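You operate a simulated robot arm through the tools that you are given. There is no shell and no other tool.

The job below is to be done with a simulated two-armed robot. You get a single attempt, and the scene is never put back.

TASK
Start the laser, take the cover off, and open the beam when warm.
Fine: main switch and key on; the cover stands on the grey mat before the beam opens. Set down upright: teal round cover.

It is judged by the outcome, as a careful person would: the job done as asked, and still so three seconds after it is handed in. It fails if anything else is knocked over, pushed out of place, dropped, spilled or broken. Lids that push on must go on centred and level and be pressed home; caps that screw on are set level and turned clockwise until they are tight.

THE ROBOT
Two 7-joint arms with fingered hands on one trunk that stands fixed in place. Base frame: the origin is at the foot of the trunk, x ahead of it, y to its left, z up. Lengths are in m, angles in rad, forces in N, time in s.
The left shoulder is at [0.094, 0.128, 1.11], the right one opposite. Each reaches about 1.156 m from its shoulder. Payload 5 kg a hand.
The TCP of each hand is the grasp point between the finger pads, 0.037 m short of the fingertips. In the tool frame z runs along the fingers and y along their closing line. The gripper opens to 0.124 m; its body begins 0.043 m behind the TCP. The gripper is a hand of 3 fingers: y runs from the thumb to the fingers, the wrist lies at [-0.021, -0.116, -0.203] in the tool frame, and closing takes about 1.5 s.
Orientation is that of the tool frame in the base frame, as [roll, pitch, yaw] about the fixed x, y, z axes, in that order (R = Rz(yaw) Ry(pitch) Rx(roll)). With the fingers straight down and the wrist toward the robot, the tool's x, y and z point along [0, 1, 0], [1, 0, 0] and [0, 0, -1] of the base frame.

THE INTERFACE
- The arms move only by the tool servo_tool. It takes "left_rows", "right_rows" or both (then of equal length, played together; a hand with none holds still); each is a list of rows, each a list of 6 numbers: the shift along the tool's x, y, z in m, then the turn, a rotation vector about the tool's x, y, z in rad. In form: [[x, y, z, wx, wy, wz], ...]. A call has 1 to 20 rows; each row shifts and turns the commanded pose from where the row before left it, along the tool's axes as they then stand. "left_jaw" and "right_jaw" are, for a hand that has rows, the closure in counts, from 0 (fully open) to 255 (shut), set as the call begins (left out, the last holds). Rows are played at 5 a second. More than 0.05 m and 0.15 rad between two rows, or a gripper value outside its range, and nothing of the call is played. A pose out of reach is approached as far as the arm can. The call stops where the force on the tool passes 40 N (or 10 N more than at its start, if that is more) or the arm is blocked; 0.2 s more then pass. The fingers move at their own pace (about 0.045 m/s each) and stop on an object; they squeeze with about 22 N. The grip force told is the motor's: it shows also when the fingers shut on nothing. Time passes only in rows, and 0.2 s behind the last, so rows that do not move let the fingers close. The reply holds the time, the measured pose of the TCP, the force on the tool along the base axes, the opening and the grip force, in the units named above and with some noise, with the torque about the TCP (base axes, N m) and any sound that the robot's microphone picked up.
- Cameras (640 x 400 px; columns grow to the right, rows downward): "scene" is now at [0.2596, 0.0199, 1.2851]; the picture's right is [0.20, -0.98, 0.00], its down [-0.45, -0.09, -0.89] and it looks along [0.87, 0.18, -0.46] (base axes); focal length 214 px, centre (320, 200). "left" rides on the left gripper at [-0.072, -0.104, -0.154] in its tool frame; the picture's right is [-0.83, -0.26, 0.49], its down [0.51, -0.72, 0.47] and it looks along [0.23, 0.64, 0.73] (tool axes); focal length 243 px, centre (320, 200). "right" rides on the right gripper at [0.072, -0.104, -0.154] in its tool frame; the picture's right is [-0.83, 0.26, -0.49], its down [-0.51, -0.72, 0.47] and it looks along [-0.23, 0.64, 0.73] (tool axes); focal length 243 px, centre (320, 200). There is no depth. A picture from a camera that has moved, and an enlarged one, comes with that camera's place and axes in the base frame and with its lens.
- camera(camera): a new picture of that camera. It takes no simulated time.
- move_column(by): moves the trunk up (or, below 0, down) by that many m; the arms and the scene camera ride with it, the base frame stays. It gives what a move gives, with no picture.
- finger_targets(index, middle, thumb_bend, thumb_turn, hand): sets how far each is bent, from 0 (flat) to 1 (curled in); at 0.3 the hand is open as for a grip, at 0.7 the pads meet at the TCP. One left out holds its place. A second passes; each finger stops where it meets its share of the squeeze, and holds until it gets a number again. A gripper value or a shape takes the hand back. It gives what a move gives, with no picture; readings hold the bend of each and the force on the fingers (four entries, about 0 where the hand has none), thumb and palm. thumb_turn goes from beside the hand (0) to across from the fingers (1), as for a grip.
- preshape(shape, hand): the hand has 3 fingers and takes this shape, open, in about a second: jaw (thumb against the fingers, like two jaws); tri (thumb and two fingers); tip (a fingertip pinch); poke (one finger out to press); point (the index stretched); flat (the hand flat); cup (the hand cupped); fist (a fist). The gripper value then closes the fingers along that shape, each until it touches; the sizes above hold for jaw. It gives what a move gives, with no picture.
- pan_tilt(pan, tilt): turns the head with the scene camera to pan (to the left, within 1.396 rad either way) and tilt (down, from -0.506 to 1.204), counted from straight ahead of the robot (the tilt from the chest, where the trunk bows). It gives what a move gives.
- close_up(camera, box): a new picture of the part [left, top, right, bottom] of that camera's present view, enlarged. It takes no simulated time.
- job_done(): hands the job in; it is judged then, once.

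Nothing tells you positions but the pictures and the camera data. Unless the task says otherwise, let go and move clear before handing in.

The tools are called after "Emit:" as a command line: name --argument value ..., lists and objects as JSON in quotes. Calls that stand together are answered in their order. servo_tool: Moves the arms, as the interface text tells. Its arguments: {"type":"object","properties":{"left_rows":{"type":"array"},"left_jaw":{"type":"number"},"right_rows":{"type":"array"},"right_jaw":{"type":"number"}},"required":[]} The other tools are called the same way: move_column (by) moves the trunk up or down; preshape (shape, hand) gives the hand a shape; finger_targets (index, middle, thumb_bend, thumb_turn, hand) moves the fingers one by one; pan_tilt (pan, tilt) turns the head that bears the scene camera; camera (camera) takes a picture; close_up (camera, box) takes an enlarged picture of a part of a camera's view; job_done () hands the job in.

At the start:

```text
clock: 0.0
left_ee_pos: [0.864, 0.0499, 1.2849]
left_tool_rot: [3.141, 0.0, 1.57]
left_force: [-0.4, 0.6, -0.1]
left_wrist_torque: [0.0, -0.02, -0.01]
left_grip_width: 0.1237
left_gripper_force: 0.1
left_shape: jaw
left_bend: [0.3, 0.3, 0.3, 0.98]
left_finger forces: [0.1, 0.0, 0.0, 0.1, 0.1, 0.0]
right_ee_pos: [0.6228, -0.4065, 1.3385]
right_tool_rot: [-3.141, -0.001, 1.57]
right_force: [0.4, 0.0, 0.2]
right_wrist_torque: [0.02, -0.03, 0.01]
right_grip_width: 0.1237
right_gripper_force: 0.0
right_shape: jaw
right_bend: [0.3, 0.3, 0.3, 0.98]
right_finger forces: [0.1, 0.0, 0.0, 0.1, 0.0, 0.0]
trunk travel left (down, up): [-0.3, 0.263]
head pan, tilt (commanded): [0.204, 0.475]
```

scene: 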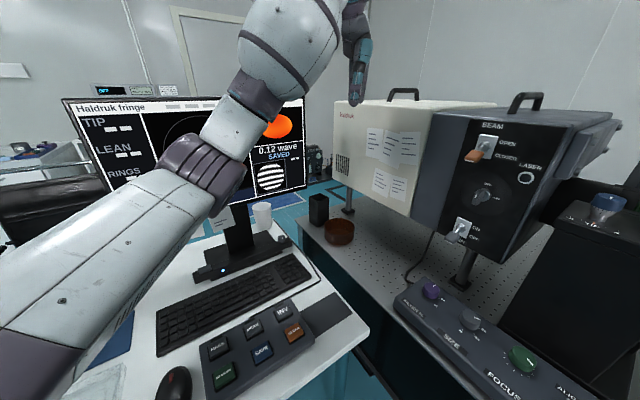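
right: 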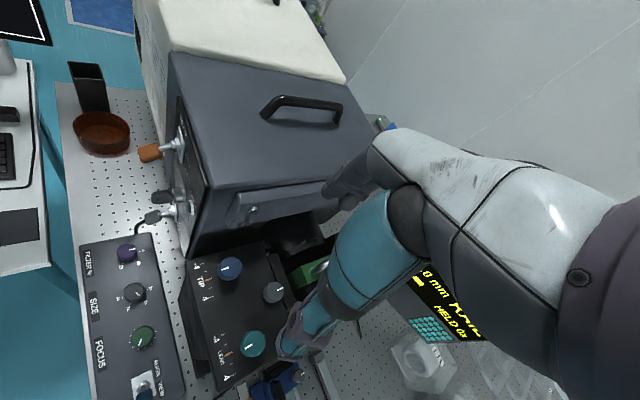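
left: 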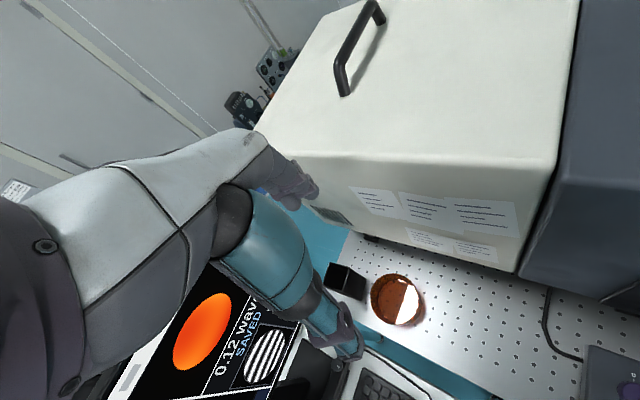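

I see an interferometer: a laser panel (main switch, key and beam lever) on the dark box, a control panel and a monitor. I'll look closer and look around for the teal cover and the grey mat before moving.

Emit:
close_up --camera "scene" --box '[420, 80, 640, 280]'

Emit:
close_up --camera "right" --box '[60, 200, 480, 400]'

Emit:
close_up --camera "left" --box '[300, 160, 640, 400]'

Emit:
pan_tilt --pan -0.4 --tilt 0.6

```text
2.00 times, centred on (530, 180) of scene
camera zoom: at [0.2596, 0.0199, 1.2851], right [0.2, -0.98, 0.0], down [-0.45, -0.09, -0.89], along [0.87, 0.18, -0.46], focal length 429 px, centre (-100, 240)
```

zoom: 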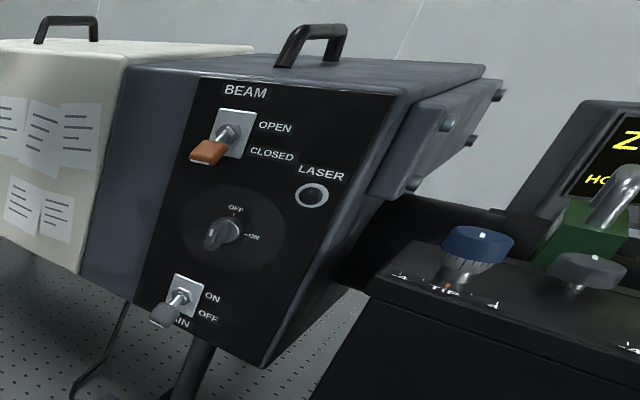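

```text
1.52 times, centred on (270, 300) of right
camera zoom: at [0.5198, -0.3325, 1.4907], right [0.26, -0.83, 0.49], down [-0.72, -0.51, -0.47], along [0.64, -0.23, -0.73], focal length 370 px, centre (396, 48)
```

zoom: 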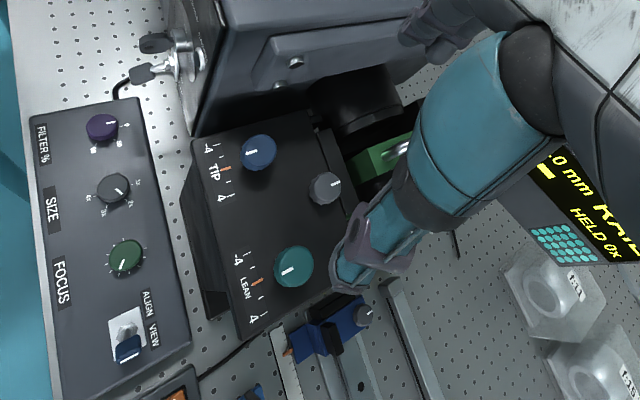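

```text
1.67 times, centred on (470, 280) of left
camera zoom: at [0.7591, -0.0212, 1.4394], right [-0.26, -0.83, -0.49], down [-0.72, 0.51, -0.47], along [0.64, 0.23, -0.73], focal length 404 px, centre (70, 67)
```

zoom: 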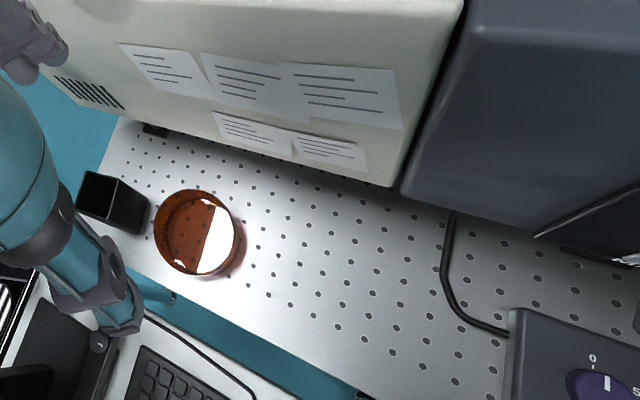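

```text
clock: 1.0
left_ee_pos: [0.863, 0.0512, 1.2852]
left_tool_rot: [3.141, 0.001, 1.569]
left_force: [0.4, -1.0, 0.3]
left_wrist_torque: [-0.01, -0.03, 0.01]
left_grip_width: 0.1236
left_gripper_force: 0.1
left_shape: jaw
left_bend: [0.3, 0.3, 0.3, 0.98]
left_finger forces: [0.0, 0.0, 0.1, 0.0, 0.1, 0.0]
right_ee_pos: [0.6239, -0.4065, 1.3369]
right_tool_rot: [-3.141, 0.001, 1.57]
right_force: [0.5, -0.2, -0.2]
right_wrist_torque: [0.0, 0.01, 0.01]
right_grip_width: 0.1238
right_gripper_force: 0.0
right_shape: jaw
right_bend: [0.3, 0.3, 0.3, 0.98]
right_finger forces: [0.0, 0.0, 0.1, 0.1, 0.0, 0.0]
trunk travel left (down, up): [-0.3, 0.263]
head pan, tilt (commanded): [-0.4, 0.6]
```

The panel has a MAIN switch (down = off), a key (pointing to OFF, ON is a quarter turn clockwise), and a BEAM lever (closed). I now look to the right for the cover and mat.

Emit:
camera --camera "scene"

Emit:
pan_tilt --pan -0.9 --tilt 0.7

Emit:
camera --camera "scene"

```text
taken
camera scene: at [0.2514, -0.033, 1.2738], right [-0.39, -0.92, 0.0], down [-0.52, 0.22, -0.83], along [0.76, -0.32, -0.56], focal length 214 px, centre (320, 200)
```

scene: 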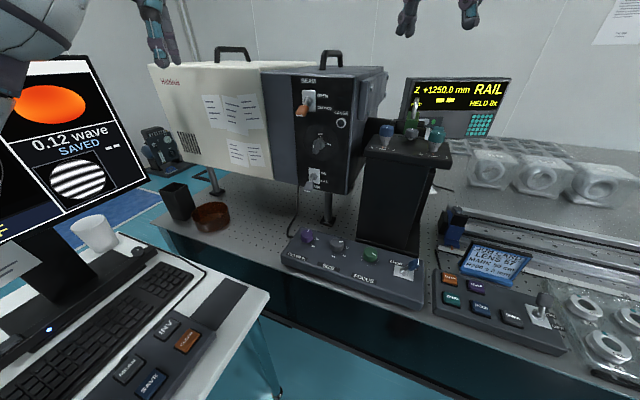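

```text
clock: 1.9
left_ee_pos: [0.8623, 0.0515, 1.2854]
left_tool_rot: [3.14, 0.0, 1.57]
left_force: [0.0, 0.4, 0.0]
left_wrist_torque: [0.01, 0.01, 0.0]
left_grip_width: 0.1237
left_gripper_force: 0.0
left_shape: jaw
left_bend: [0.3, 0.3, 0.3, 0.98]
left_finger forces: [0.0, 0.0, 0.0, 0.0, 0.0, 0.0]
right_ee_pos: [0.6227, -0.4063, 1.3374]
right_tool_rot: [-3.141, 0.0, 1.573]
right_force: [0.7, -0.9, -0.5]
right_wrist_torque: [-0.02, -0.02, 0.02]
right_grip_width: 0.1237
right_gripper_force: 0.0
right_shape: jaw
right_bend: [0.3, 0.3, 0.3, 0.98]
right_finger forces: [0.1, 0.0, 0.1, 0.0, 0.1, 0.0]
trunk travel left (down, up): [-0.3, 0.263]
head pan, tilt (commanded): [-0.901, 0.7]
```

```text
taken
camera scene: at [0.2228, -0.0652, 1.2652], right [-0.78, -0.62, 0.0], down [-0.4, 0.5, -0.77], along [0.48, -0.6, -0.64], focal length 214 px, centre (320, 200)
```

scene: 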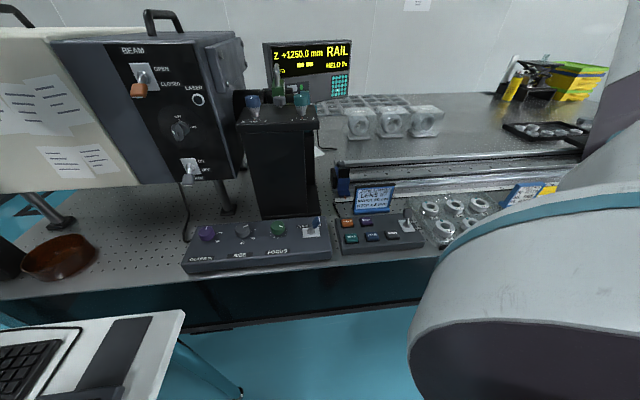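

I haven't found the teal cover or mat yet; I zoom in along the bench and rail on the right.

Emit:
close_up --camera "scene" --box '[320, 40, 620, 240]'

Emit:
pan_tilt --pan -1.2 --tilt 0.5

Emit:
camera --camera "scene"

Emit:
pan_tilt --pan -0.7 --tilt 0.3

Emit:
camera --camera "scene"

```text
2.00 times, centred on (470, 140) of scene
camera zoom: at [0.2228, -0.0652, 1.2652], right [-0.78, -0.62, 0.0], down [-0.4, 0.5, -0.77], along [0.48, -0.6, -0.64], focal length 429 px, centre (20, 320)
```

zoom: 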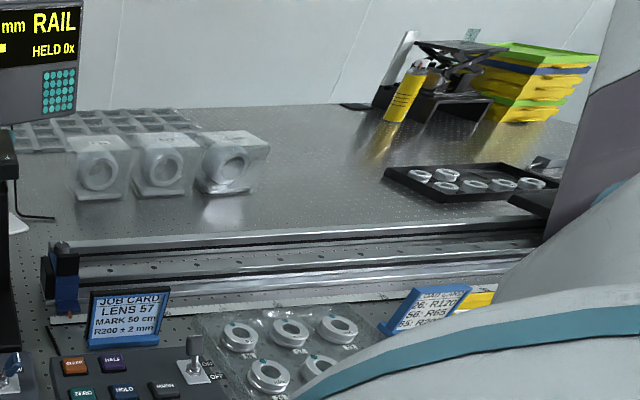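

```text
clock: 2.7
left_ee_pos: [0.8631, 0.0511, 1.2851]
left_tool_rot: [-3.141, 0.001, 1.571]
left_force: [-0.1, 0.0, -0.2]
left_wrist_torque: [-0.04, 0.04, 0.02]
left_grip_width: 0.1235
left_gripper_force: 0.1
left_shape: jaw
left_bend: [0.3, 0.3, 0.3, 0.98]
left_finger forces: [0.1, 0.0, 0.1, 0.0, 0.1, 0.0]
right_ee_pos: [0.6241, -0.4047, 1.3375]
right_tool_rot: [3.14, 0.002, 1.57]
right_force: [0.4, 0.0, 0.4]
right_wrist_torque: [-0.01, 0.0, -0.01]
right_grip_width: 0.1238
right_gripper_force: 0.0
right_shape: jaw
right_bend: [0.3, 0.3, 0.3, 0.98]
right_finger forces: [0.0, 0.1, 0.0, 0.0, 0.0, 0.0]
trunk travel left (down, up): [-0.3, 0.263]
head pan, tilt (commanded): [-1.201, 0.499]
```

```text
taken
camera scene: at [0.203, -0.0835, 1.2828], right [-0.93, -0.36, 0.0], down [-0.17, 0.45, -0.88], along [0.32, -0.82, -0.48], focal length 214 px, centre (320, 200)
```

scene: 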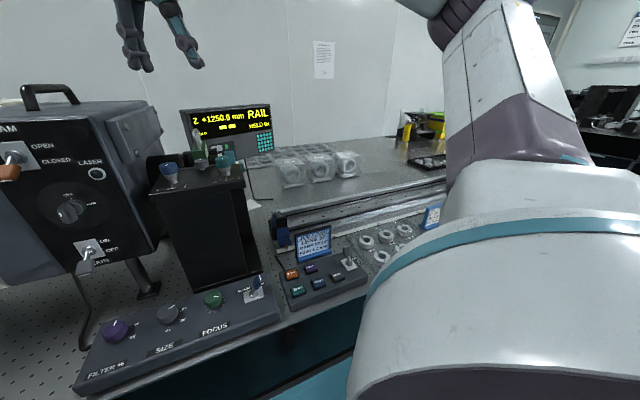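

```text
clock: 3.7
left_ee_pos: [0.8626, 0.0505, 1.2846]
left_tool_rot: [3.141, 0.0, 1.572]
left_force: [0.9, 0.1, 0.3]
left_wrist_torque: [-0.03, 0.01, 0.01]
left_grip_width: 0.1236
left_gripper_force: 0.0
left_shape: jaw
left_bend: [0.3, 0.3, 0.3, 0.98]
left_finger forces: [0.0, 0.0, 0.0, 0.1, 0.0, 0.1]
right_ee_pos: [0.6242, -0.4062, 1.3375]
right_tool_rot: [3.141, 0.002, 1.571]
right_force: [-0.4, 0.3, -0.5]
right_wrist_torque: [0.0, 0.01, -0.01]
right_grip_width: 0.1237
right_gripper_force: 0.1
right_shape: jaw
right_bend: [0.3, 0.3, 0.3, 0.98]
right_finger forces: [0.1, 0.0, 0.0, 0.0, 0.0, 0.0]
trunk travel left (down, up): [-0.3, 0.263]
head pan, tilt (commanded): [-0.7, 0.3]
```

```text
taken
camera scene: at [0.2414, -0.0588, 1.3012], right [-0.64, -0.76, 0.0], down [-0.23, 0.19, -0.96], along [0.73, -0.62, -0.3], focal length 214 px, centre (320, 200)
```

scene: 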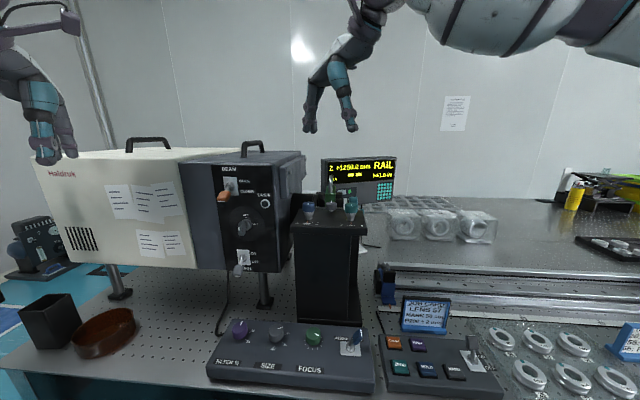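

Still no cover in view; it is probably on the interferometer's output behind the black pillar. I raise the right hand and shift it right and back to see there with its camera.

Emit:
servo_tool --right_rows '[[0, -0.03, -0.04, 0, 0, 0], [0, -0.03, -0.04, 0, 0, 0], [-0.03, -0.03, -0.02, 0, 0, 0], [-0.04, -0.03, 0, 0, 0, 0], [-0.04, -0.0, 0, 0, 0, 0]]'

Emit:
camera --camera "right"

Emit:
close_up --camera "scene" --box '[200, 140, 420, 290]'

```text
clock: 4.9
left_ee_pos: [0.865, 0.0507, 1.2848]
left_tool_rot: [-3.14, 0.001, 1.57]
left_force: [1.0, -0.1, -0.7]
left_wrist_torque: [0.02, 0.03, 0.03]
left_grip_width: 0.1235
left_gripper_force: 0.1
left_shape: jaw
left_bend: [0.3, 0.3, 0.3, 0.98]
left_finger forces: [0.0, 0.0, 0.1, 0.1, 0.0, 0.1]
right_ee_pos: [0.5046, -0.5144, 1.4362]
right_tool_rot: [-3.14, 0.0, 1.571]
right_force: [0.2, -0.7, -0.4]
right_wrist_torque: [0.05, 0.04, 0.01]
right_grip_width: 0.1239
right_gripper_force: 0.0
right_shape: jaw
right_bend: [0.3, 0.3, 0.3, 0.98]
right_finger forces: [0.0, 0.0, 0.1, 0.0, 0.1, 0.1]
trunk travel left (down, up): [-0.3, 0.263]
head pan, tilt (commanded): [-0.7, 0.3]
```

```text
taken
camera right: at [0.4016, -0.4414, 1.5888], right [0.26, -0.83, 0.49], down [-0.72, -0.51, -0.47], along [0.64, -0.23, -0.73], focal length 243 px, centre (320, 200)
```

right: 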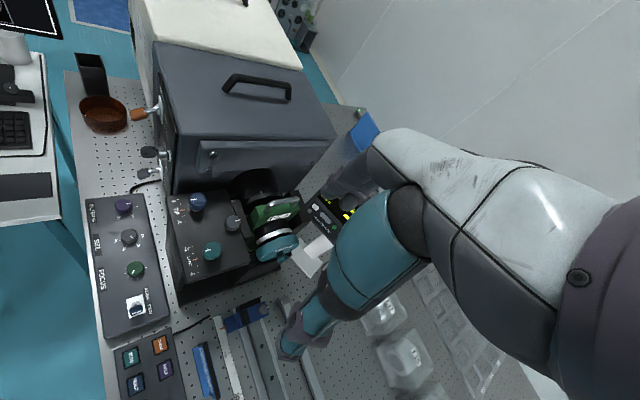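

```text
2.67 times, centred on (310, 215) of scene
camera zoom: at [0.2425, -0.0595, 1.301], right [-0.64, -0.77, 0.0], down [-0.23, 0.19, -0.95], along [0.73, -0.61, -0.3], focal length 572 px, centre (347, 160)
```

zoom: 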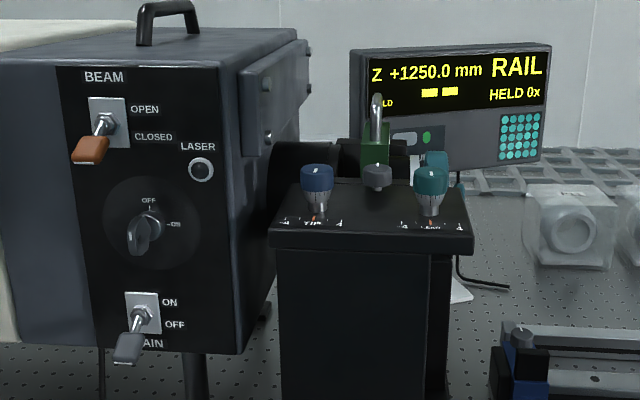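

There it is: a teal round cover on the end of the green-clamped objective behind the pillar, facing right, with a light patch near it. Zooming in.

Emit:
close_up --camera "right" --box '[150, 150, 400, 310]'

Emit:
servo_tool --right_rows '[[-0.04, -0.02, 0, 0, 0, 0], [-0.05, -0.0, 0, 0, 0, 0], [-0.05, 0, 0, 0, 0, 0], [-0.05, 0, 0, 0, 0, 0]]'

Emit:
camera --camera "right"

Emit:
close_up --camera "right" --box '[100, 150, 350, 310]'

```text
2.50 times, centred on (275, 230) of right
camera zoom: at [0.4016, -0.4414, 1.5888], right [0.26, -0.83, 0.49], down [-0.72, -0.51, -0.47], along [0.64, -0.23, -0.73], focal length 606 px, centre (432, 125)
```

zoom: 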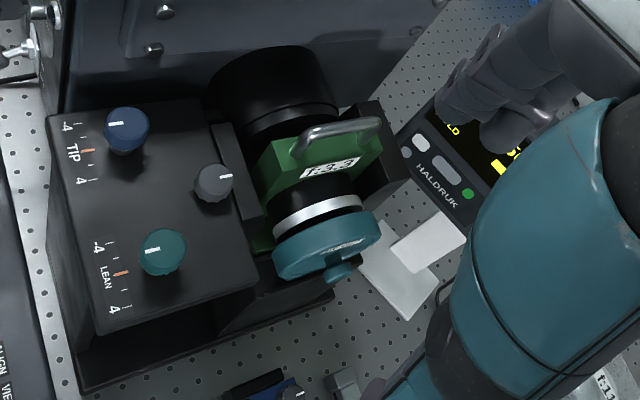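

```text
clock: 5.9
left_ee_pos: [0.8621, 0.0483, 1.2849]
left_tool_rot: [-3.141, -0.002, 1.571]
left_force: [-0.1, -1.3, 0.5]
left_wrist_torque: [0.01, -0.01, -0.01]
left_grip_width: 0.1235
left_gripper_force: 0.1
left_shape: jaw
left_bend: [0.3, 0.3, 0.3, 0.98]
left_finger forces: [0.1, 0.0, 0.1, 0.0, 0.0, 0.0]
right_ee_pos: [0.482, -0.7077, 1.4342]
right_tool_rot: [3.142, -0.001, 1.571]
right_force: [-0.9, 0.3, 0.5]
right_wrist_torque: [0.05, 0.01, 0.0]
right_grip_width: 0.1237
right_gripper_force: 0.1
right_shape: jaw
right_bend: [0.3, 0.3, 0.3, 0.98]
right_finger forces: [0.1, 0.0, 0.0, 0.0, 0.1, 0.1]
trunk travel left (down, up): [-0.3, 0.263]
head pan, tilt (commanded): [-0.7, 0.3]
```

```text
taken
camera right: at [0.3781, -0.6347, 1.5883], right [0.26, -0.83, 0.49], down [-0.72, -0.51, -0.47], along [0.64, -0.23, -0.73], focal length 243 px, centre (320, 200)
```

right: 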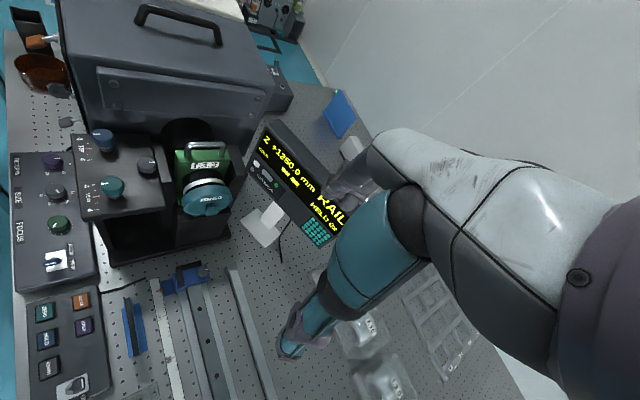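

```text
2.50 times, centred on (225, 230) of right
camera zoom: at [0.3781, -0.6347, 1.5883], right [0.26, -0.83, 0.49], down [-0.72, -0.51, -0.47], along [0.64, -0.23, -0.73], focal length 606 px, centre (558, 125)
```

zoom: 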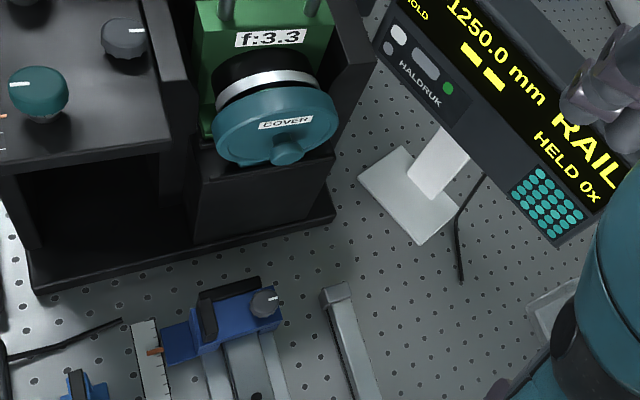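

The cover is labelled "COVER" on the f:3.3 objective, with a small knob at its front; the white piece is only the display's stand. Now I look for the grey mat on the desk and left side.

Emit:
pan_tilt --pan 0.0 --tilt 0.9

Emit:
camera --camera "scene"

Emit:
pan_tilt --pan 0.9 --tilt 0.7

Emit:
camera --camera "scene"

Emit:
pan_tilt --pan -1.2 --tilt 0.9

Emit:
camera --camera "scene"

```text
clock: 6.9
left_ee_pos: [0.8635, 0.0497, 1.2846]
left_tool_rot: [-3.141, 0.0, 1.572]
left_force: [0.0, 0.8, -0.5]
left_wrist_torque: [-0.02, -0.02, 0.0]
left_grip_width: 0.1238
left_gripper_force: 0.0
left_shape: jaw
left_bend: [0.3, 0.3, 0.3, 0.98]
left_finger forces: [0.0, 0.1, 0.0, 0.0, 0.0, 0.0]
right_ee_pos: [0.4814, -0.7049, 1.4352]
right_tool_rot: [3.141, 0.0, 1.57]
right_force: [0.3, -0.6, -0.4]
right_wrist_torque: [0.01, -0.01, 0.0]
right_grip_width: 0.1239
right_gripper_force: 0.1
right_shape: jaw
right_bend: [0.3, 0.3, 0.3, 0.98]
right_finger forces: [0.0, 0.1, 0.0, 0.0, 0.0, 0.1]
trunk travel left (down, up): [-0.3, 0.263]
head pan, tilt (commanded): [0.0, 0.901]
```

```text
taken
camera scene: at [0.2455, 0.001, 1.249], right [0.0, -1.0, 0.0], down [-0.78, 0.0, -0.62], along [0.62, 0.0, -0.78], focal length 214 px, centre (320, 200)
```

scene: 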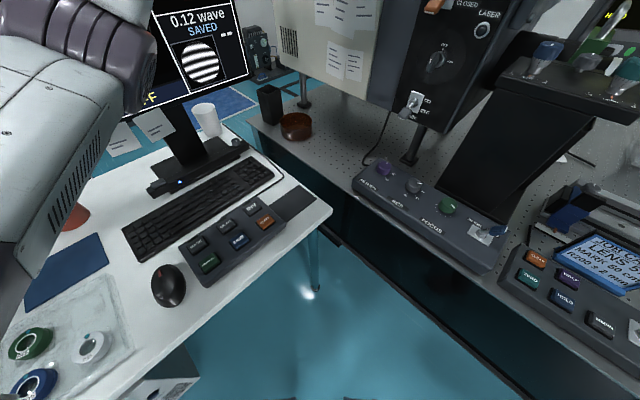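

```text
clock: 8.1
left_ee_pos: [0.8624, 0.051, 1.285]
left_tool_rot: [3.14, 0.0, 1.571]
left_force: [0.5, -0.7, 1.0]
left_wrist_torque: [0.0, -0.01, 0.0]
left_grip_width: 0.1237
left_gripper_force: 0.1
left_shape: jaw
left_bend: [0.3, 0.3, 0.3, 0.98]
left_finger forces: [0.0, 0.0, 0.0, 0.1, 0.0, 0.0]
right_ee_pos: [0.4828, -0.7036, 1.4364]
right_tool_rot: [3.141, -0.001, 1.571]
right_force: [0.9, 0.8, 0.0]
right_wrist_torque: [0.0, 0.0, 0.01]
right_grip_width: 0.1238
right_gripper_force: 0.2
right_shape: jaw
right_bend: [0.3, 0.3, 0.3, 0.98]
right_finger forces: [0.1, 0.0, 0.0, 0.1, 0.0, 0.0]
trunk travel left (down, up): [-0.3, 0.263]
head pan, tilt (commanded): [0.901, 0.7]
```

```text
taken
camera scene: at [0.2228, 0.0679, 1.2651], right [0.78, -0.62, 0.0], down [-0.4, -0.5, -0.76], along [0.48, 0.6, -0.64], focal length 214 px, centre (320, 200)
```

scene: 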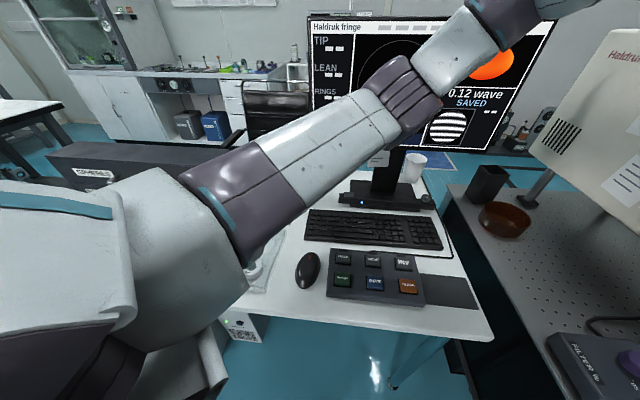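

```text
clock: 10.1
left_ee_pos: [0.8636, 0.0502, 1.2862]
left_tool_rot: [3.141, 0.001, 1.571]
left_force: [-0.3, -0.5, 0.5]
left_wrist_torque: [-0.01, -0.04, -0.02]
left_grip_width: 0.1237
left_gripper_force: 0.1
left_shape: jaw
left_bend: [0.3, 0.3, 0.3, 0.98]
left_finger forces: [0.1, 0.0, 0.0, 0.0, 0.0, 0.1]
right_ee_pos: [0.4824, -0.7052, 1.4361]
right_tool_rot: [-3.141, 0.0, 1.571]
right_force: [0.5, 0.4, -0.1]
right_wrist_torque: [-0.02, 0.0, 0.02]
right_grip_width: 0.124
right_gripper_force: 0.1
right_shape: jaw
right_bend: [0.3, 0.3, 0.3, 0.98]
right_finger forces: [0.1, 0.0, 0.0, 0.0, 0.1, 0.1]
trunk travel left (down, up): [-0.3, 0.263]
head pan, tilt (commanded): [-1.201, 0.901]
```

```text
taken
camera scene: at [0.1973, -0.069, 1.249], right [-0.93, -0.36, 0.0], down [-0.28, 0.73, -0.62], along [0.23, -0.58, -0.78], focal length 214 px, centre (320, 200)
```

scene: 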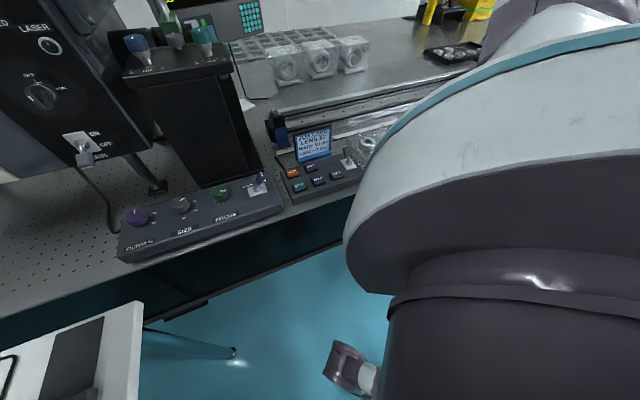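

The dark-grey rectangle at the right corner of the desk, next to the keypad, looks like the grey mat (there is also a blue one on the left). I zoom in on it and on the panel from a couple of angles to get positions.

Emit:
pan_tilt --pan 0.15 --tilt 0.8

Emit:
close_up --camera "scene" --box '[180, 150, 400, 290]'

Emit:
close_up --camera "scene" --box '[400, 0, 620, 140]'

Emit:
pan_tilt --pan -0.5 --tilt 0.6

Emit:
camera --camera "scene"

Emit:
close_up --camera "scene" --box '[250, 70, 450, 200]'

Emit:
close_up --camera "scene" --box '[50, 230, 290, 390]'

```text
clock: 11.6
left_ee_pos: [0.8634, 0.0515, 1.2843]
left_tool_rot: [-3.14, -0.001, 1.571]
left_force: [-0.8, -1.1, -0.2]
left_wrist_torque: [-0.01, 0.01, 0.0]
left_grip_width: 0.1237
left_gripper_force: 0.0
left_shape: jaw
left_bend: [0.3, 0.3, 0.3, 0.98]
left_finger forces: [0.1, 0.0, 0.1, 0.0, 0.1, 0.0]
right_ee_pos: [0.481, -0.7052, 1.437]
right_tool_rot: [-3.141, 0.0, 1.57]
right_force: [0.1, -0.1, 0.4]
right_wrist_torque: [0.01, 0.01, 0.01]
right_grip_width: 0.1238
right_gripper_force: 0.1
right_shape: jaw
right_bend: [0.3, 0.3, 0.3, 0.98]
right_finger forces: [0.1, 0.1, 0.0, 0.0, 0.0, 0.0]
trunk travel left (down, up): [-0.3, 0.263]
head pan, tilt (commanded): [0.15, 0.799]
```

```text
2.86 times, centred on (290, 220) of scene
camera zoom: at [0.2498, 0.0134, 1.2569], right [0.15, -0.99, 0.0], down [-0.71, -0.11, -0.7], along [0.69, 0.1, -0.72], focal length 613 px, centre (406, 143)
```

zoom: 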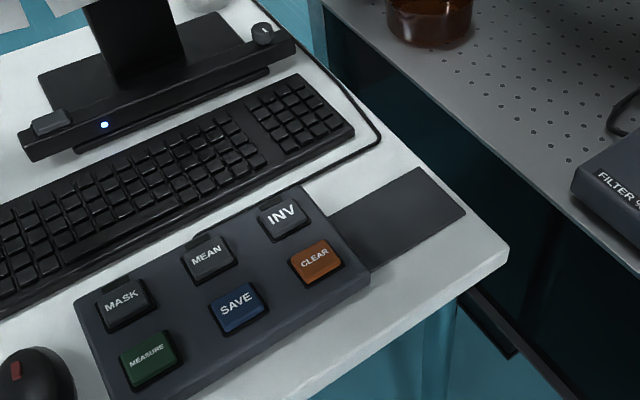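

```text
2.86 times, centred on (510, 70) of scene
camera zoom: at [0.2498, 0.0134, 1.2569], right [0.15, -0.99, 0.0], down [-0.71, -0.11, -0.7], along [0.69, 0.1, -0.72], focal length 613 px, centre (-223, 571)
```

zoom: 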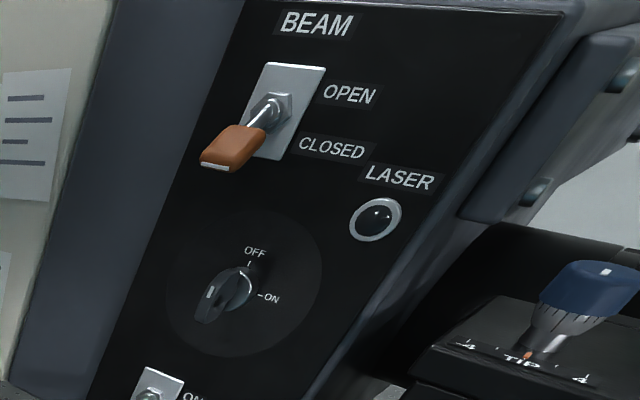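

```text
clock: 12.7
left_ee_pos: [0.8636, 0.0512, 1.285]
left_tool_rot: [-3.141, -0.001, 1.571]
left_force: [0.8, 0.1, -0.2]
left_wrist_torque: [0.01, -0.02, 0.0]
left_grip_width: 0.1238
left_gripper_force: 0.0
left_shape: jaw
left_bend: [0.3, 0.3, 0.3, 0.98]
left_finger forces: [0.0, 0.0, 0.1, 0.1, 0.0, 0.1]
right_ee_pos: [0.4819, -0.7038, 1.4355]
right_tool_rot: [3.141, 0.001, 1.57]
right_force: [-0.4, 0.4, -0.2]
right_wrist_torque: [-0.02, 0.03, 0.0]
right_grip_width: 0.1237
right_gripper_force: 0.0
right_shape: jaw
right_bend: [0.3, 0.3, 0.3, 0.98]
right_finger forces: [0.0, 0.1, 0.0, 0.0, 0.0, 0.0]
trunk travel left (down, up): [-0.3, 0.263]
head pan, tilt (commanded): [-0.499, 0.6]
```

```text
taken
camera scene: at [0.2476, -0.0409, 1.2737], right [-0.48, -0.88, 0.0], down [-0.5, 0.27, -0.82], along [0.72, -0.39, -0.57], focal length 214 px, centre (320, 200)
```

scene: 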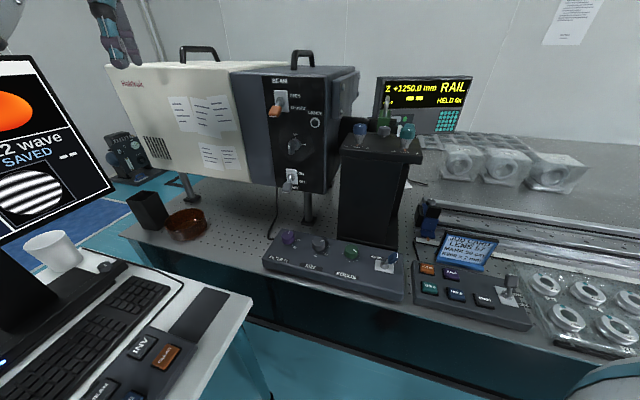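

```text
3.08 times, centred on (350, 135) of scene
camera zoom: at [0.2476, -0.0409, 1.2737], right [-0.48, -0.88, 0.0], down [-0.5, 0.27, -0.82], along [0.72, -0.39, -0.57], focal length 660 px, centre (228, 400)
```

zoom: 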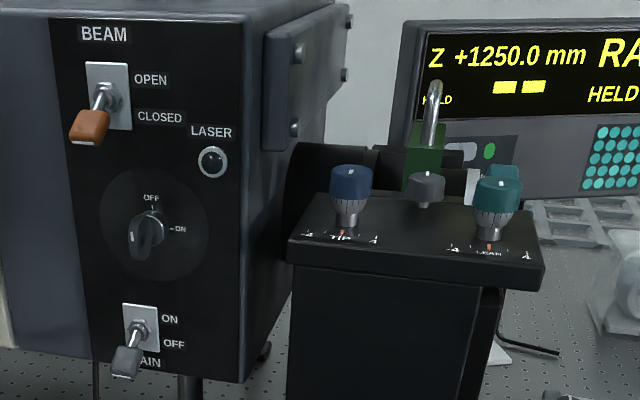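

```text
2.50 times, centred on (170, 310) of scene
camera zoom: at [0.2476, -0.0409, 1.2737], right [-0.48, -0.88, 0.0], down [-0.5, 0.27, -0.82], along [0.72, -0.39, -0.57], focal length 536 px, centre (695, -75)
```

zoom: 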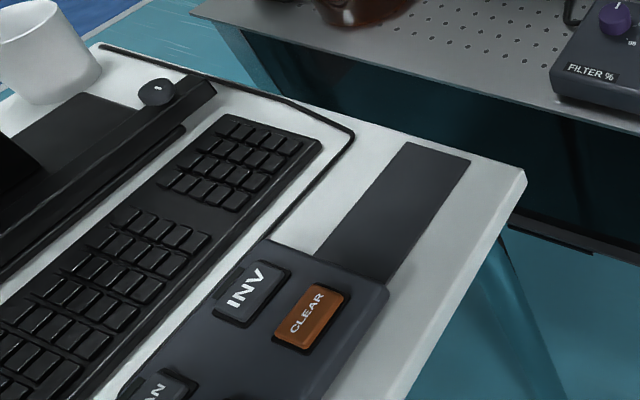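

The whole bench is turned about 45°: the panel faces (-0.7, +0.7), with the MAIN lever tip at about (0.71,-0.19,0.98), the key at (0.72,-0.23,1.09) and the BEAM lever at (0.71,-0.185,1.17). The cover points along (-0.7,-0.7) at about (0.65,-0.57,1.05). I bring the left hand back from the box first, then turn it toward the panel.

Emit:
servo_tool --left_rows '[[0, -0.04, -0.01, 0, 0, 0], [0, -0.045, -0.01, 0, 0, 0], [0, -0.045, -0.005, 0, 0, 0], [0, -0.045, 0, 0, 0, 0], [0, -0.045, 0, 0, 0, 0], [-0.01, -0.045, 0, 0, 0, 0]]'

Emit:
pan_tilt --pan 0.0 --tilt 0.4

Emit:
camera --camera "scene"

Emit:
camera --camera "left"

```text
clock: 14.1
left_ee_pos: [0.596, 0.0432, 1.3134]
left_tool_rot: [3.139, 0.001, 1.574]
left_force: [-0.6, -0.2, 1.0]
left_wrist_torque: [0.03, -0.04, 0.02]
left_grip_width: 0.1239
left_gripper_force: 0.1
left_shape: jaw
left_bend: [0.3, 0.3, 0.3, 0.98]
left_finger forces: [0.0, 0.0, 0.0, 0.0, 0.0, 0.0]
right_ee_pos: [0.4807, -0.7058, 1.4367]
right_tool_rot: [3.14, 0.0, 1.571]
right_force: [-0.1, -0.5, -0.5]
right_wrist_torque: [0.0, -0.05, 0.02]
right_grip_width: 0.124
right_gripper_force: 0.0
right_shape: jaw
right_bend: [0.3, 0.3, 0.3, 0.98]
right_finger forces: [0.1, 0.1, 0.0, 0.0, 0.0, 0.1]
trunk travel left (down, up): [-0.3, 0.263]
head pan, tilt (commanded): [-0.499, 0.6]
```

```text
clock: 15.0
left_ee_pos: [0.5971, 0.0433, 1.3129]
left_tool_rot: [-3.141, 0.0, 1.571]
left_force: [0.2, 0.1, 0.8]
left_wrist_torque: [0.0, 0.0, 0.0]
left_grip_width: 0.124
left_gripper_force: 0.1
left_shape: jaw
left_bend: [0.3, 0.3, 0.3, 0.98]
left_finger forces: [0.0, 0.1, 0.0, 0.0, 0.1, 0.0]
right_ee_pos: [0.4821, -0.7037, 1.4371]
right_tool_rot: [3.141, 0.0, 1.571]
right_force: [0.0, -0.3, -0.9]
right_wrist_torque: [-0.03, 0.03, 0.02]
right_grip_width: 0.1239
right_gripper_force: 0.1
right_shape: jaw
right_bend: [0.3, 0.3, 0.3, 0.98]
right_finger forces: [0.2, 0.0, 0.0, 0.1, 0.0, 0.1]
trunk travel left (down, up): [-0.3, 0.263]
head pan, tilt (commanded): [0.0, 0.4]
```

```text
taken
camera scene: at [0.2627, 0.0013, 1.2919], right [0.0, -1.0, 0.0], down [-0.39, 0.0, -0.92], along [0.92, 0.0, -0.39], focal length 214 px, centre (320, 200)
```

scene: 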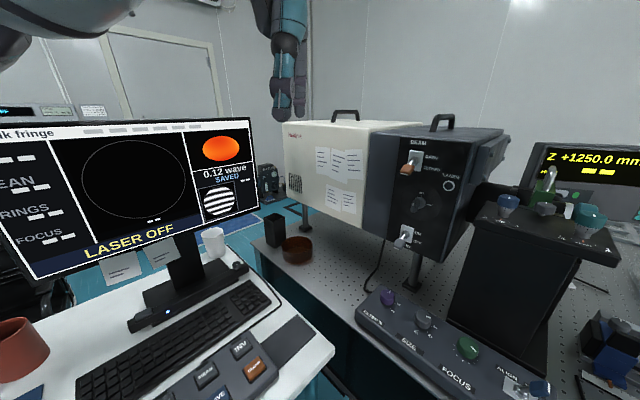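

```text
taken
camera left: at [0.4942, -0.0286, 1.4669], right [-0.26, -0.83, -0.49], down [-0.72, 0.51, -0.47], along [0.64, 0.23, -0.73], focal length 243 px, centre (320, 200)
```

left: 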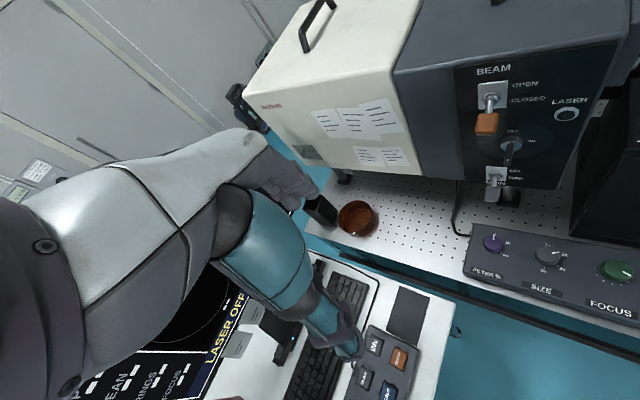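

The monitor reads "LASER OFF". The left camera now sees both the panel and the mat, so I zoom in for better triangulation.

Emit:
close_up --camera "left" --box '[330, 260, 490, 400]'

Emit:
close_up --camera "left" --box '[420, 40, 620, 220]'

Emit:
close_up --camera "scene" --box '[360, 110, 520, 270]'

```text
2.86 times, centred on (410, 330) of left
camera zoom: at [0.4942, -0.0286, 1.4669], right [-0.26, -0.83, -0.49], down [-0.72, 0.51, -0.47], along [0.64, 0.23, -0.73], focal length 693 px, centre (63, -171)
```

zoom: 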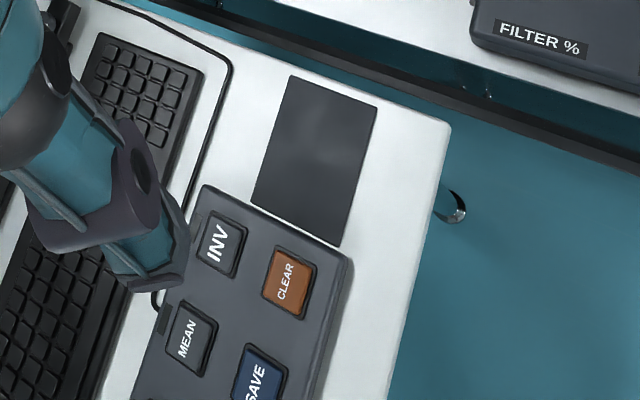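

```text
2.22 times, centred on (520, 130) of left
camera zoom: at [0.4942, -0.0286, 1.4669], right [-0.26, -0.83, -0.49], down [-0.72, 0.51, -0.47], along [0.64, 0.23, -0.73], focal length 539 px, centre (-124, 356)
```

zoom: 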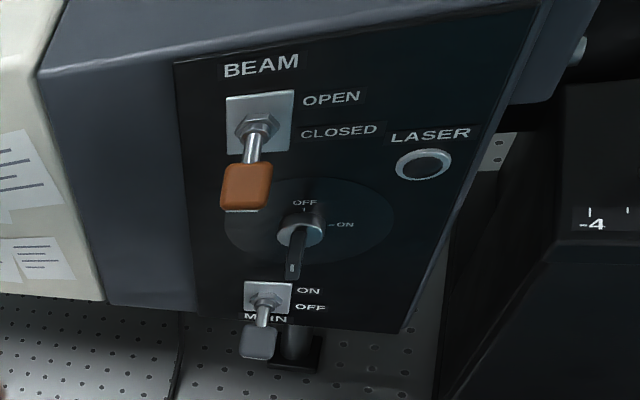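

```text
2.50 times, centred on (440, 190) of scene
camera zoom: at [0.2627, 0.0013, 1.2919], right [0.0, -1.0, 0.0], down [-0.39, 0.0, -0.92], along [0.92, 0.0, -0.39], focal length 536 px, centre (20, 225)
```

zoom: 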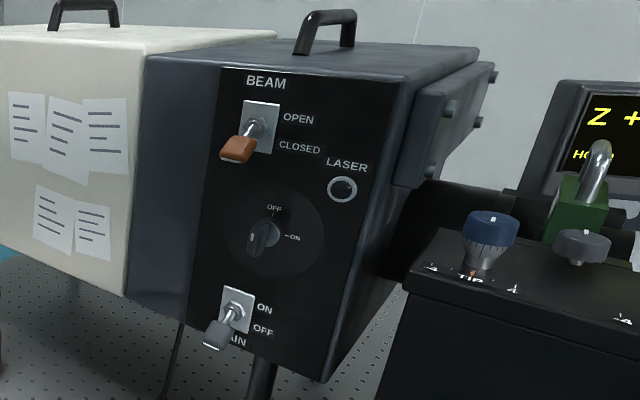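

The desk is at z≈0.768 and the mat, centred at about (0.62,0.075) and roughly 75×117 mm, lies beside the keypad. Next I turn the left hand so its fingers point at the panel, with the thumb to the left.

Emit:
servo_tool --left_rows '[[0, 0, 0, -0.0978, 0.0405, 0.0978], [0, 0, 0, -0.0978, 0.0405, 0.0978], [0, 0, 0, -0.0978, 0.0405, 0.0978], [0, 0, 0, -0.0978, 0.0405, 0.0978], [0, 0, 0, -0.0978, 0.0405, 0.0978], [0, 0, 0, -0.0978, 0.0405, 0.0978], [0, 0, 0, -0.0978, 0.0405, 0.0978], [0, 0, 0, -0.0978, 0.0405, 0.0978], [0, 0, 0, -0.0978, 0.0405, 0.0978]]'

Emit:
camera --camera "scene"

```text
clock: 17.0
left_ee_pos: [0.5992, 0.0428, 1.3113]
left_tool_rot: [2.437, -0.653, 0.867]
left_force: [-1.0, -0.2, -0.4]
left_wrist_torque: [-0.06, 0.04, 0.0]
left_grip_width: 0.1236
left_gripper_force: 0.1
left_shape: jaw
left_bend: [0.3, 0.3, 0.3, 0.98]
left_finger forces: [0.1, 0.0, 0.0, 0.0, 0.0, 0.0]
right_ee_pos: [0.4821, -0.7039, 1.4372]
right_tool_rot: [3.14, 0.0, 1.571]
right_force: [-0.5, 0.4, 0.3]
right_wrist_torque: [-0.02, 0.0, 0.01]
right_grip_width: 0.1241
right_gripper_force: 0.0
right_shape: jaw
right_bend: [0.3, 0.3, 0.3, 0.98]
right_finger forces: [0.0, 0.0, 0.0, 0.0, 0.0, 0.1]
trunk travel left (down, up): [-0.3, 0.263]
head pan, tilt (commanded): [0.0, 0.4]
```

```text
taken
camera scene: at [0.2629, 0.0022, 1.2919], right [0.0, -1.0, 0.0], down [-0.39, 0.0, -0.92], along [0.92, 0.0, -0.39], focal length 214 px, centre (320, 200)
```

scene: 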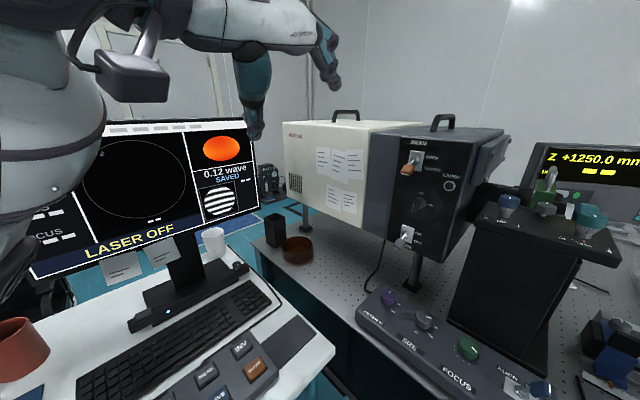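

The rotation follows well, so I finish it.

Emit:
servo_tool --left_rows '[[0, 0, 0, -0.0978, 0.0405, 0.0978], [0, 0, 0, -0.0978, 0.0405, 0.0978], [0, 0, 0, -0.0978, 0.0405, 0.0978], [0, 0, 0, -0.0978, 0.0405, 0.0978], [0, 0, 0, -0.0978, 0.0405, 0.0978], [0, 0, 0, -0.0978, 0.0405, 0.0978], [0, 0, 0, -0.0978, 0.0405, 0.0978], [0, 0, 0, -0.0978, 0.0405, 0.0978], [0, 0, 0, -0.0978, 0.0405, 0.0978]]'

Emit:
camera --camera "scene"

Emit:
camera --camera "left"

```text
clock: 19.0
left_ee_pos: [0.599, 0.041, 1.309]
left_tool_rot: [-3.128, -1.57, -0.798]
left_force: [-0.3, -0.2, -0.5]
left_wrist_torque: [0.01, -0.03, -0.01]
left_grip_width: 0.1235
left_gripper_force: 0.0
left_shape: jaw
left_bend: [0.3, 0.3, 0.3, 0.98]
left_finger forces: [0.0, 0.0, 0.0, 0.0, 0.1, 0.0]
right_ee_pos: [0.483, -0.7038, 1.4358]
right_tool_rot: [-3.141, -0.001, 1.569]
right_force: [-0.3, 0.8, 0.3]
right_wrist_torque: [-0.01, 0.03, -0.02]
right_grip_width: 0.1236
right_gripper_force: 0.0
right_shape: jaw
right_bend: [0.3, 0.3, 0.3, 0.98]
right_finger forces: [0.0, 0.1, 0.1, 0.0, 0.1, 0.0]
trunk travel left (down, up): [-0.3, 0.263]
head pan, tilt (commanded): [0.0, 0.4]
```

```text
taken
camera scene: at [0.2636, 0.0011, 1.2918], right [0.0, -1.0, 0.0], down [-0.39, 0.0, -0.92], along [0.92, 0.0, -0.39], focal length 214 px, centre (320, 200)
```

scene: 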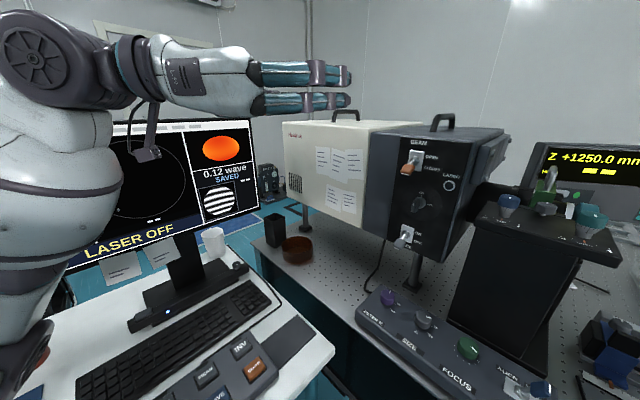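

```text
taken
camera left: at [0.5643, 0.2233, 1.2378], right [0.53, -0.16, -0.83], down [0.84, 0.18, 0.51], along [0.06, -0.97, 0.23], focal length 243 px, centre (320, 200)
```

left: 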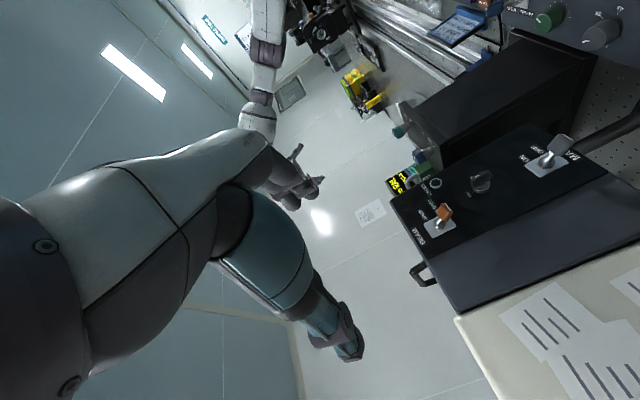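

The hand is well oriented. I lower it toward the MAIN switch height in stages, checking the elbow and the surroundings.

Emit:
servo_tool --left_rows '[[-0.04, 0.01, 0.0, 0, 0, 0], [-0.04, 0.01, 0.0, 0, 0, 0], [-0.04, 0.01, 0.0, 0, 0, 0], [-0.04, 0.01, 0.0, 0, 0, 0]]'

Emit:
camera --camera "scene"

Emit:
camera --camera "right"

```text
clock: 20.2
left_ee_pos: [0.5578, -0.0026, 1.1696]
left_tool_rot: [-1.184, -1.529, -2.737]
left_force: [0.8, 0.4, 0.1]
left_wrist_torque: [0.0, 0.01, 0.05]
left_grip_width: 0.1239
left_gripper_force: 0.0
left_shape: jaw
left_bend: [0.3, 0.3, 0.3, 0.97]
left_finger forces: [0.0, 0.0, 0.0, 0.0, 0.1, 0.0]
right_ee_pos: [0.4692, -0.7244, 1.431]
right_tool_rot: [3.131, -0.014, 1.571]
right_force: [-1.1, 1.4, 0.6]
right_wrist_torque: [-0.1, 0.0, 0.02]
right_grip_width: 0.1239
right_gripper_force: 0.0
right_shape: jaw
right_bend: [0.3, 0.3, 0.3, 0.98]
right_finger forces: [0.0, 0.1, 0.0, 0.0, 0.0, 0.1]
trunk travel left (down, up): [-0.3, 0.263]
head pan, tilt (commanded): [0.0, 0.4]
stopped in row 4 (left hand): the arm was blocked; the commanded pose is now the measured one
```

```text
taken
camera scene: at [0.2515, -0.0167, 1.2947], right [0.0, -1.0, -0.01], down [-0.38, 0.01, -0.92], along [0.92, 0.01, -0.38], focal length 214 px, centre (320, 200)
```

scene: 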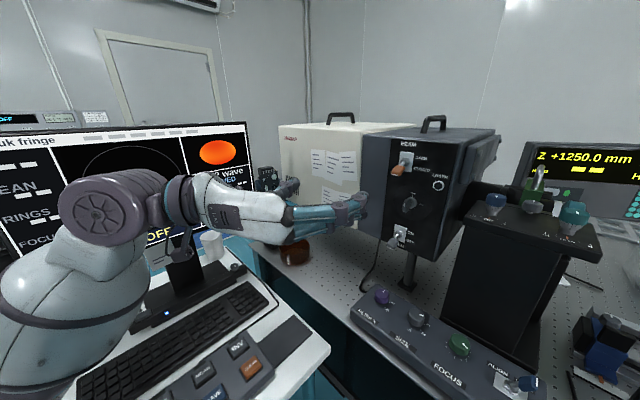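

```text
taken
camera right: at [0.3643, -0.6534, 1.5843], right [0.26, -0.84, 0.48], down [-0.72, -0.5, -0.49], along [0.65, -0.22, -0.73], focal length 243 px, centre (320, 200)
```

right: 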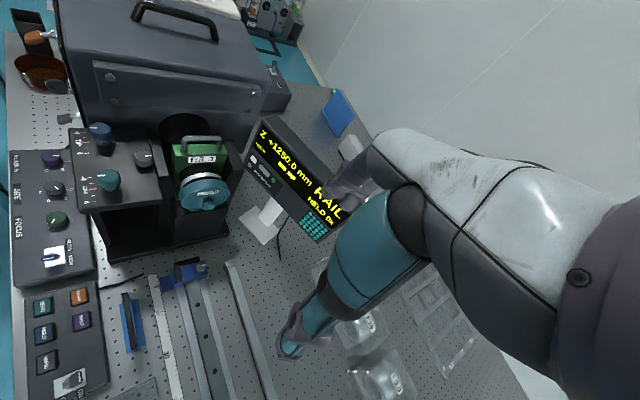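

The arm was blocked and the trunk nudged a little; something of the left arm is touching. I look at the elbow area before doing anything else.

Emit:
pan_tilt --pan 0.7 --tilt 0.7

Emit:
camera --camera "scene"

Emit:
pan_tilt --pan 0.7 --tilt 0.2

Emit:
camera --camera "scene"

```text
clock: 21.3
left_ee_pos: [0.5593, -0.0041, 1.1685]
left_tool_rot: [-1.237, -1.527, -2.685]
left_force: [0.3, -0.4, 0.0]
left_wrist_torque: [-0.01, 0.01, -0.01]
left_grip_width: 0.1239
left_gripper_force: 0.1
left_shape: jaw
left_bend: [0.3, 0.3, 0.3, 0.97]
left_finger forces: [0.0, 0.0, 0.0, 0.1, 0.0, 0.0]
right_ee_pos: [0.4708, -0.7248, 1.4298]
right_tool_rot: [3.132, -0.017, 1.572]
right_force: [0.1, -0.8, -0.1]
right_wrist_torque: [0.01, -0.02, -0.01]
right_grip_width: 0.1239
right_gripper_force: 0.0
right_shape: jaw
right_bend: [0.3, 0.3, 0.3, 0.98]
right_finger forces: [0.0, 0.0, 0.1, 0.0, 0.0, 0.0]
trunk travel left (down, up): [-0.3, 0.263]
head pan, tilt (commanded): [0.7, 0.7]
```

```text
taken
camera scene: at [0.2243, 0.038, 1.2682], right [0.64, -0.77, -0.01], down [-0.49, -0.4, -0.78], along [0.59, 0.5, -0.63], focal length 214 px, centre (320, 200)
```

scene: 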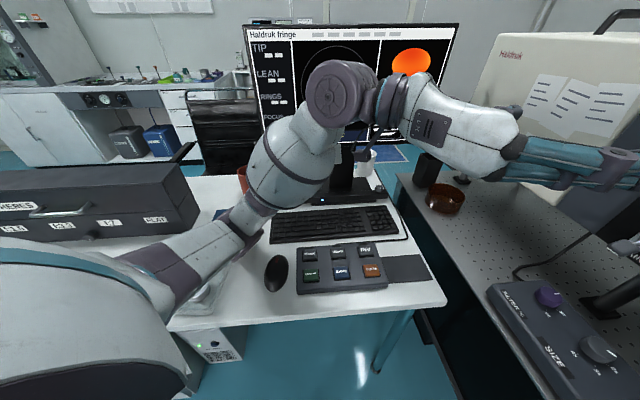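

```text
clock: 22.2
left_ee_pos: [0.5585, -0.0027, 1.1693]
left_tool_rot: [-1.222, -1.527, -2.702]
left_force: [-0.7, 0.0, -0.3]
left_wrist_torque: [0.01, -0.01, 0.01]
left_grip_width: 0.1238
left_gripper_force: 0.0
left_shape: jaw
left_bend: [0.3, 0.3, 0.3, 0.97]
left_finger forces: [0.0, 0.0, 0.1, 0.0, 0.0, 0.0]
right_ee_pos: [0.4694, -0.7251, 1.43]
right_tool_rot: [3.133, -0.014, 1.571]
right_force: [-0.8, -0.3, -0.4]
right_wrist_torque: [-0.02, -0.02, 0.01]
right_grip_width: 0.1238
right_gripper_force: 0.1
right_shape: jaw
right_bend: [0.3, 0.3, 0.3, 0.98]
right_finger forces: [0.0, 0.1, 0.1, 0.0, 0.1, 0.0]
trunk travel left (down, up): [-0.3, 0.263]
head pan, tilt (commanded): [0.7, 0.201]
```

```text
taken
camera scene: at [0.2299, 0.043, 1.3136], right [0.64, -0.76, -0.01], down [-0.14, -0.11, -0.98], along [0.75, 0.63, -0.18], focal length 214 px, centre (320, 200)
```

scene: 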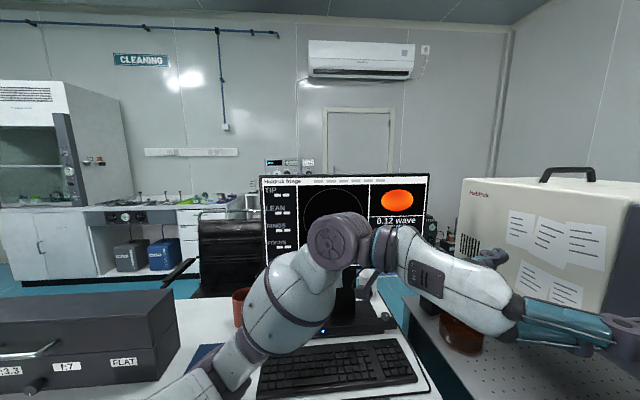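

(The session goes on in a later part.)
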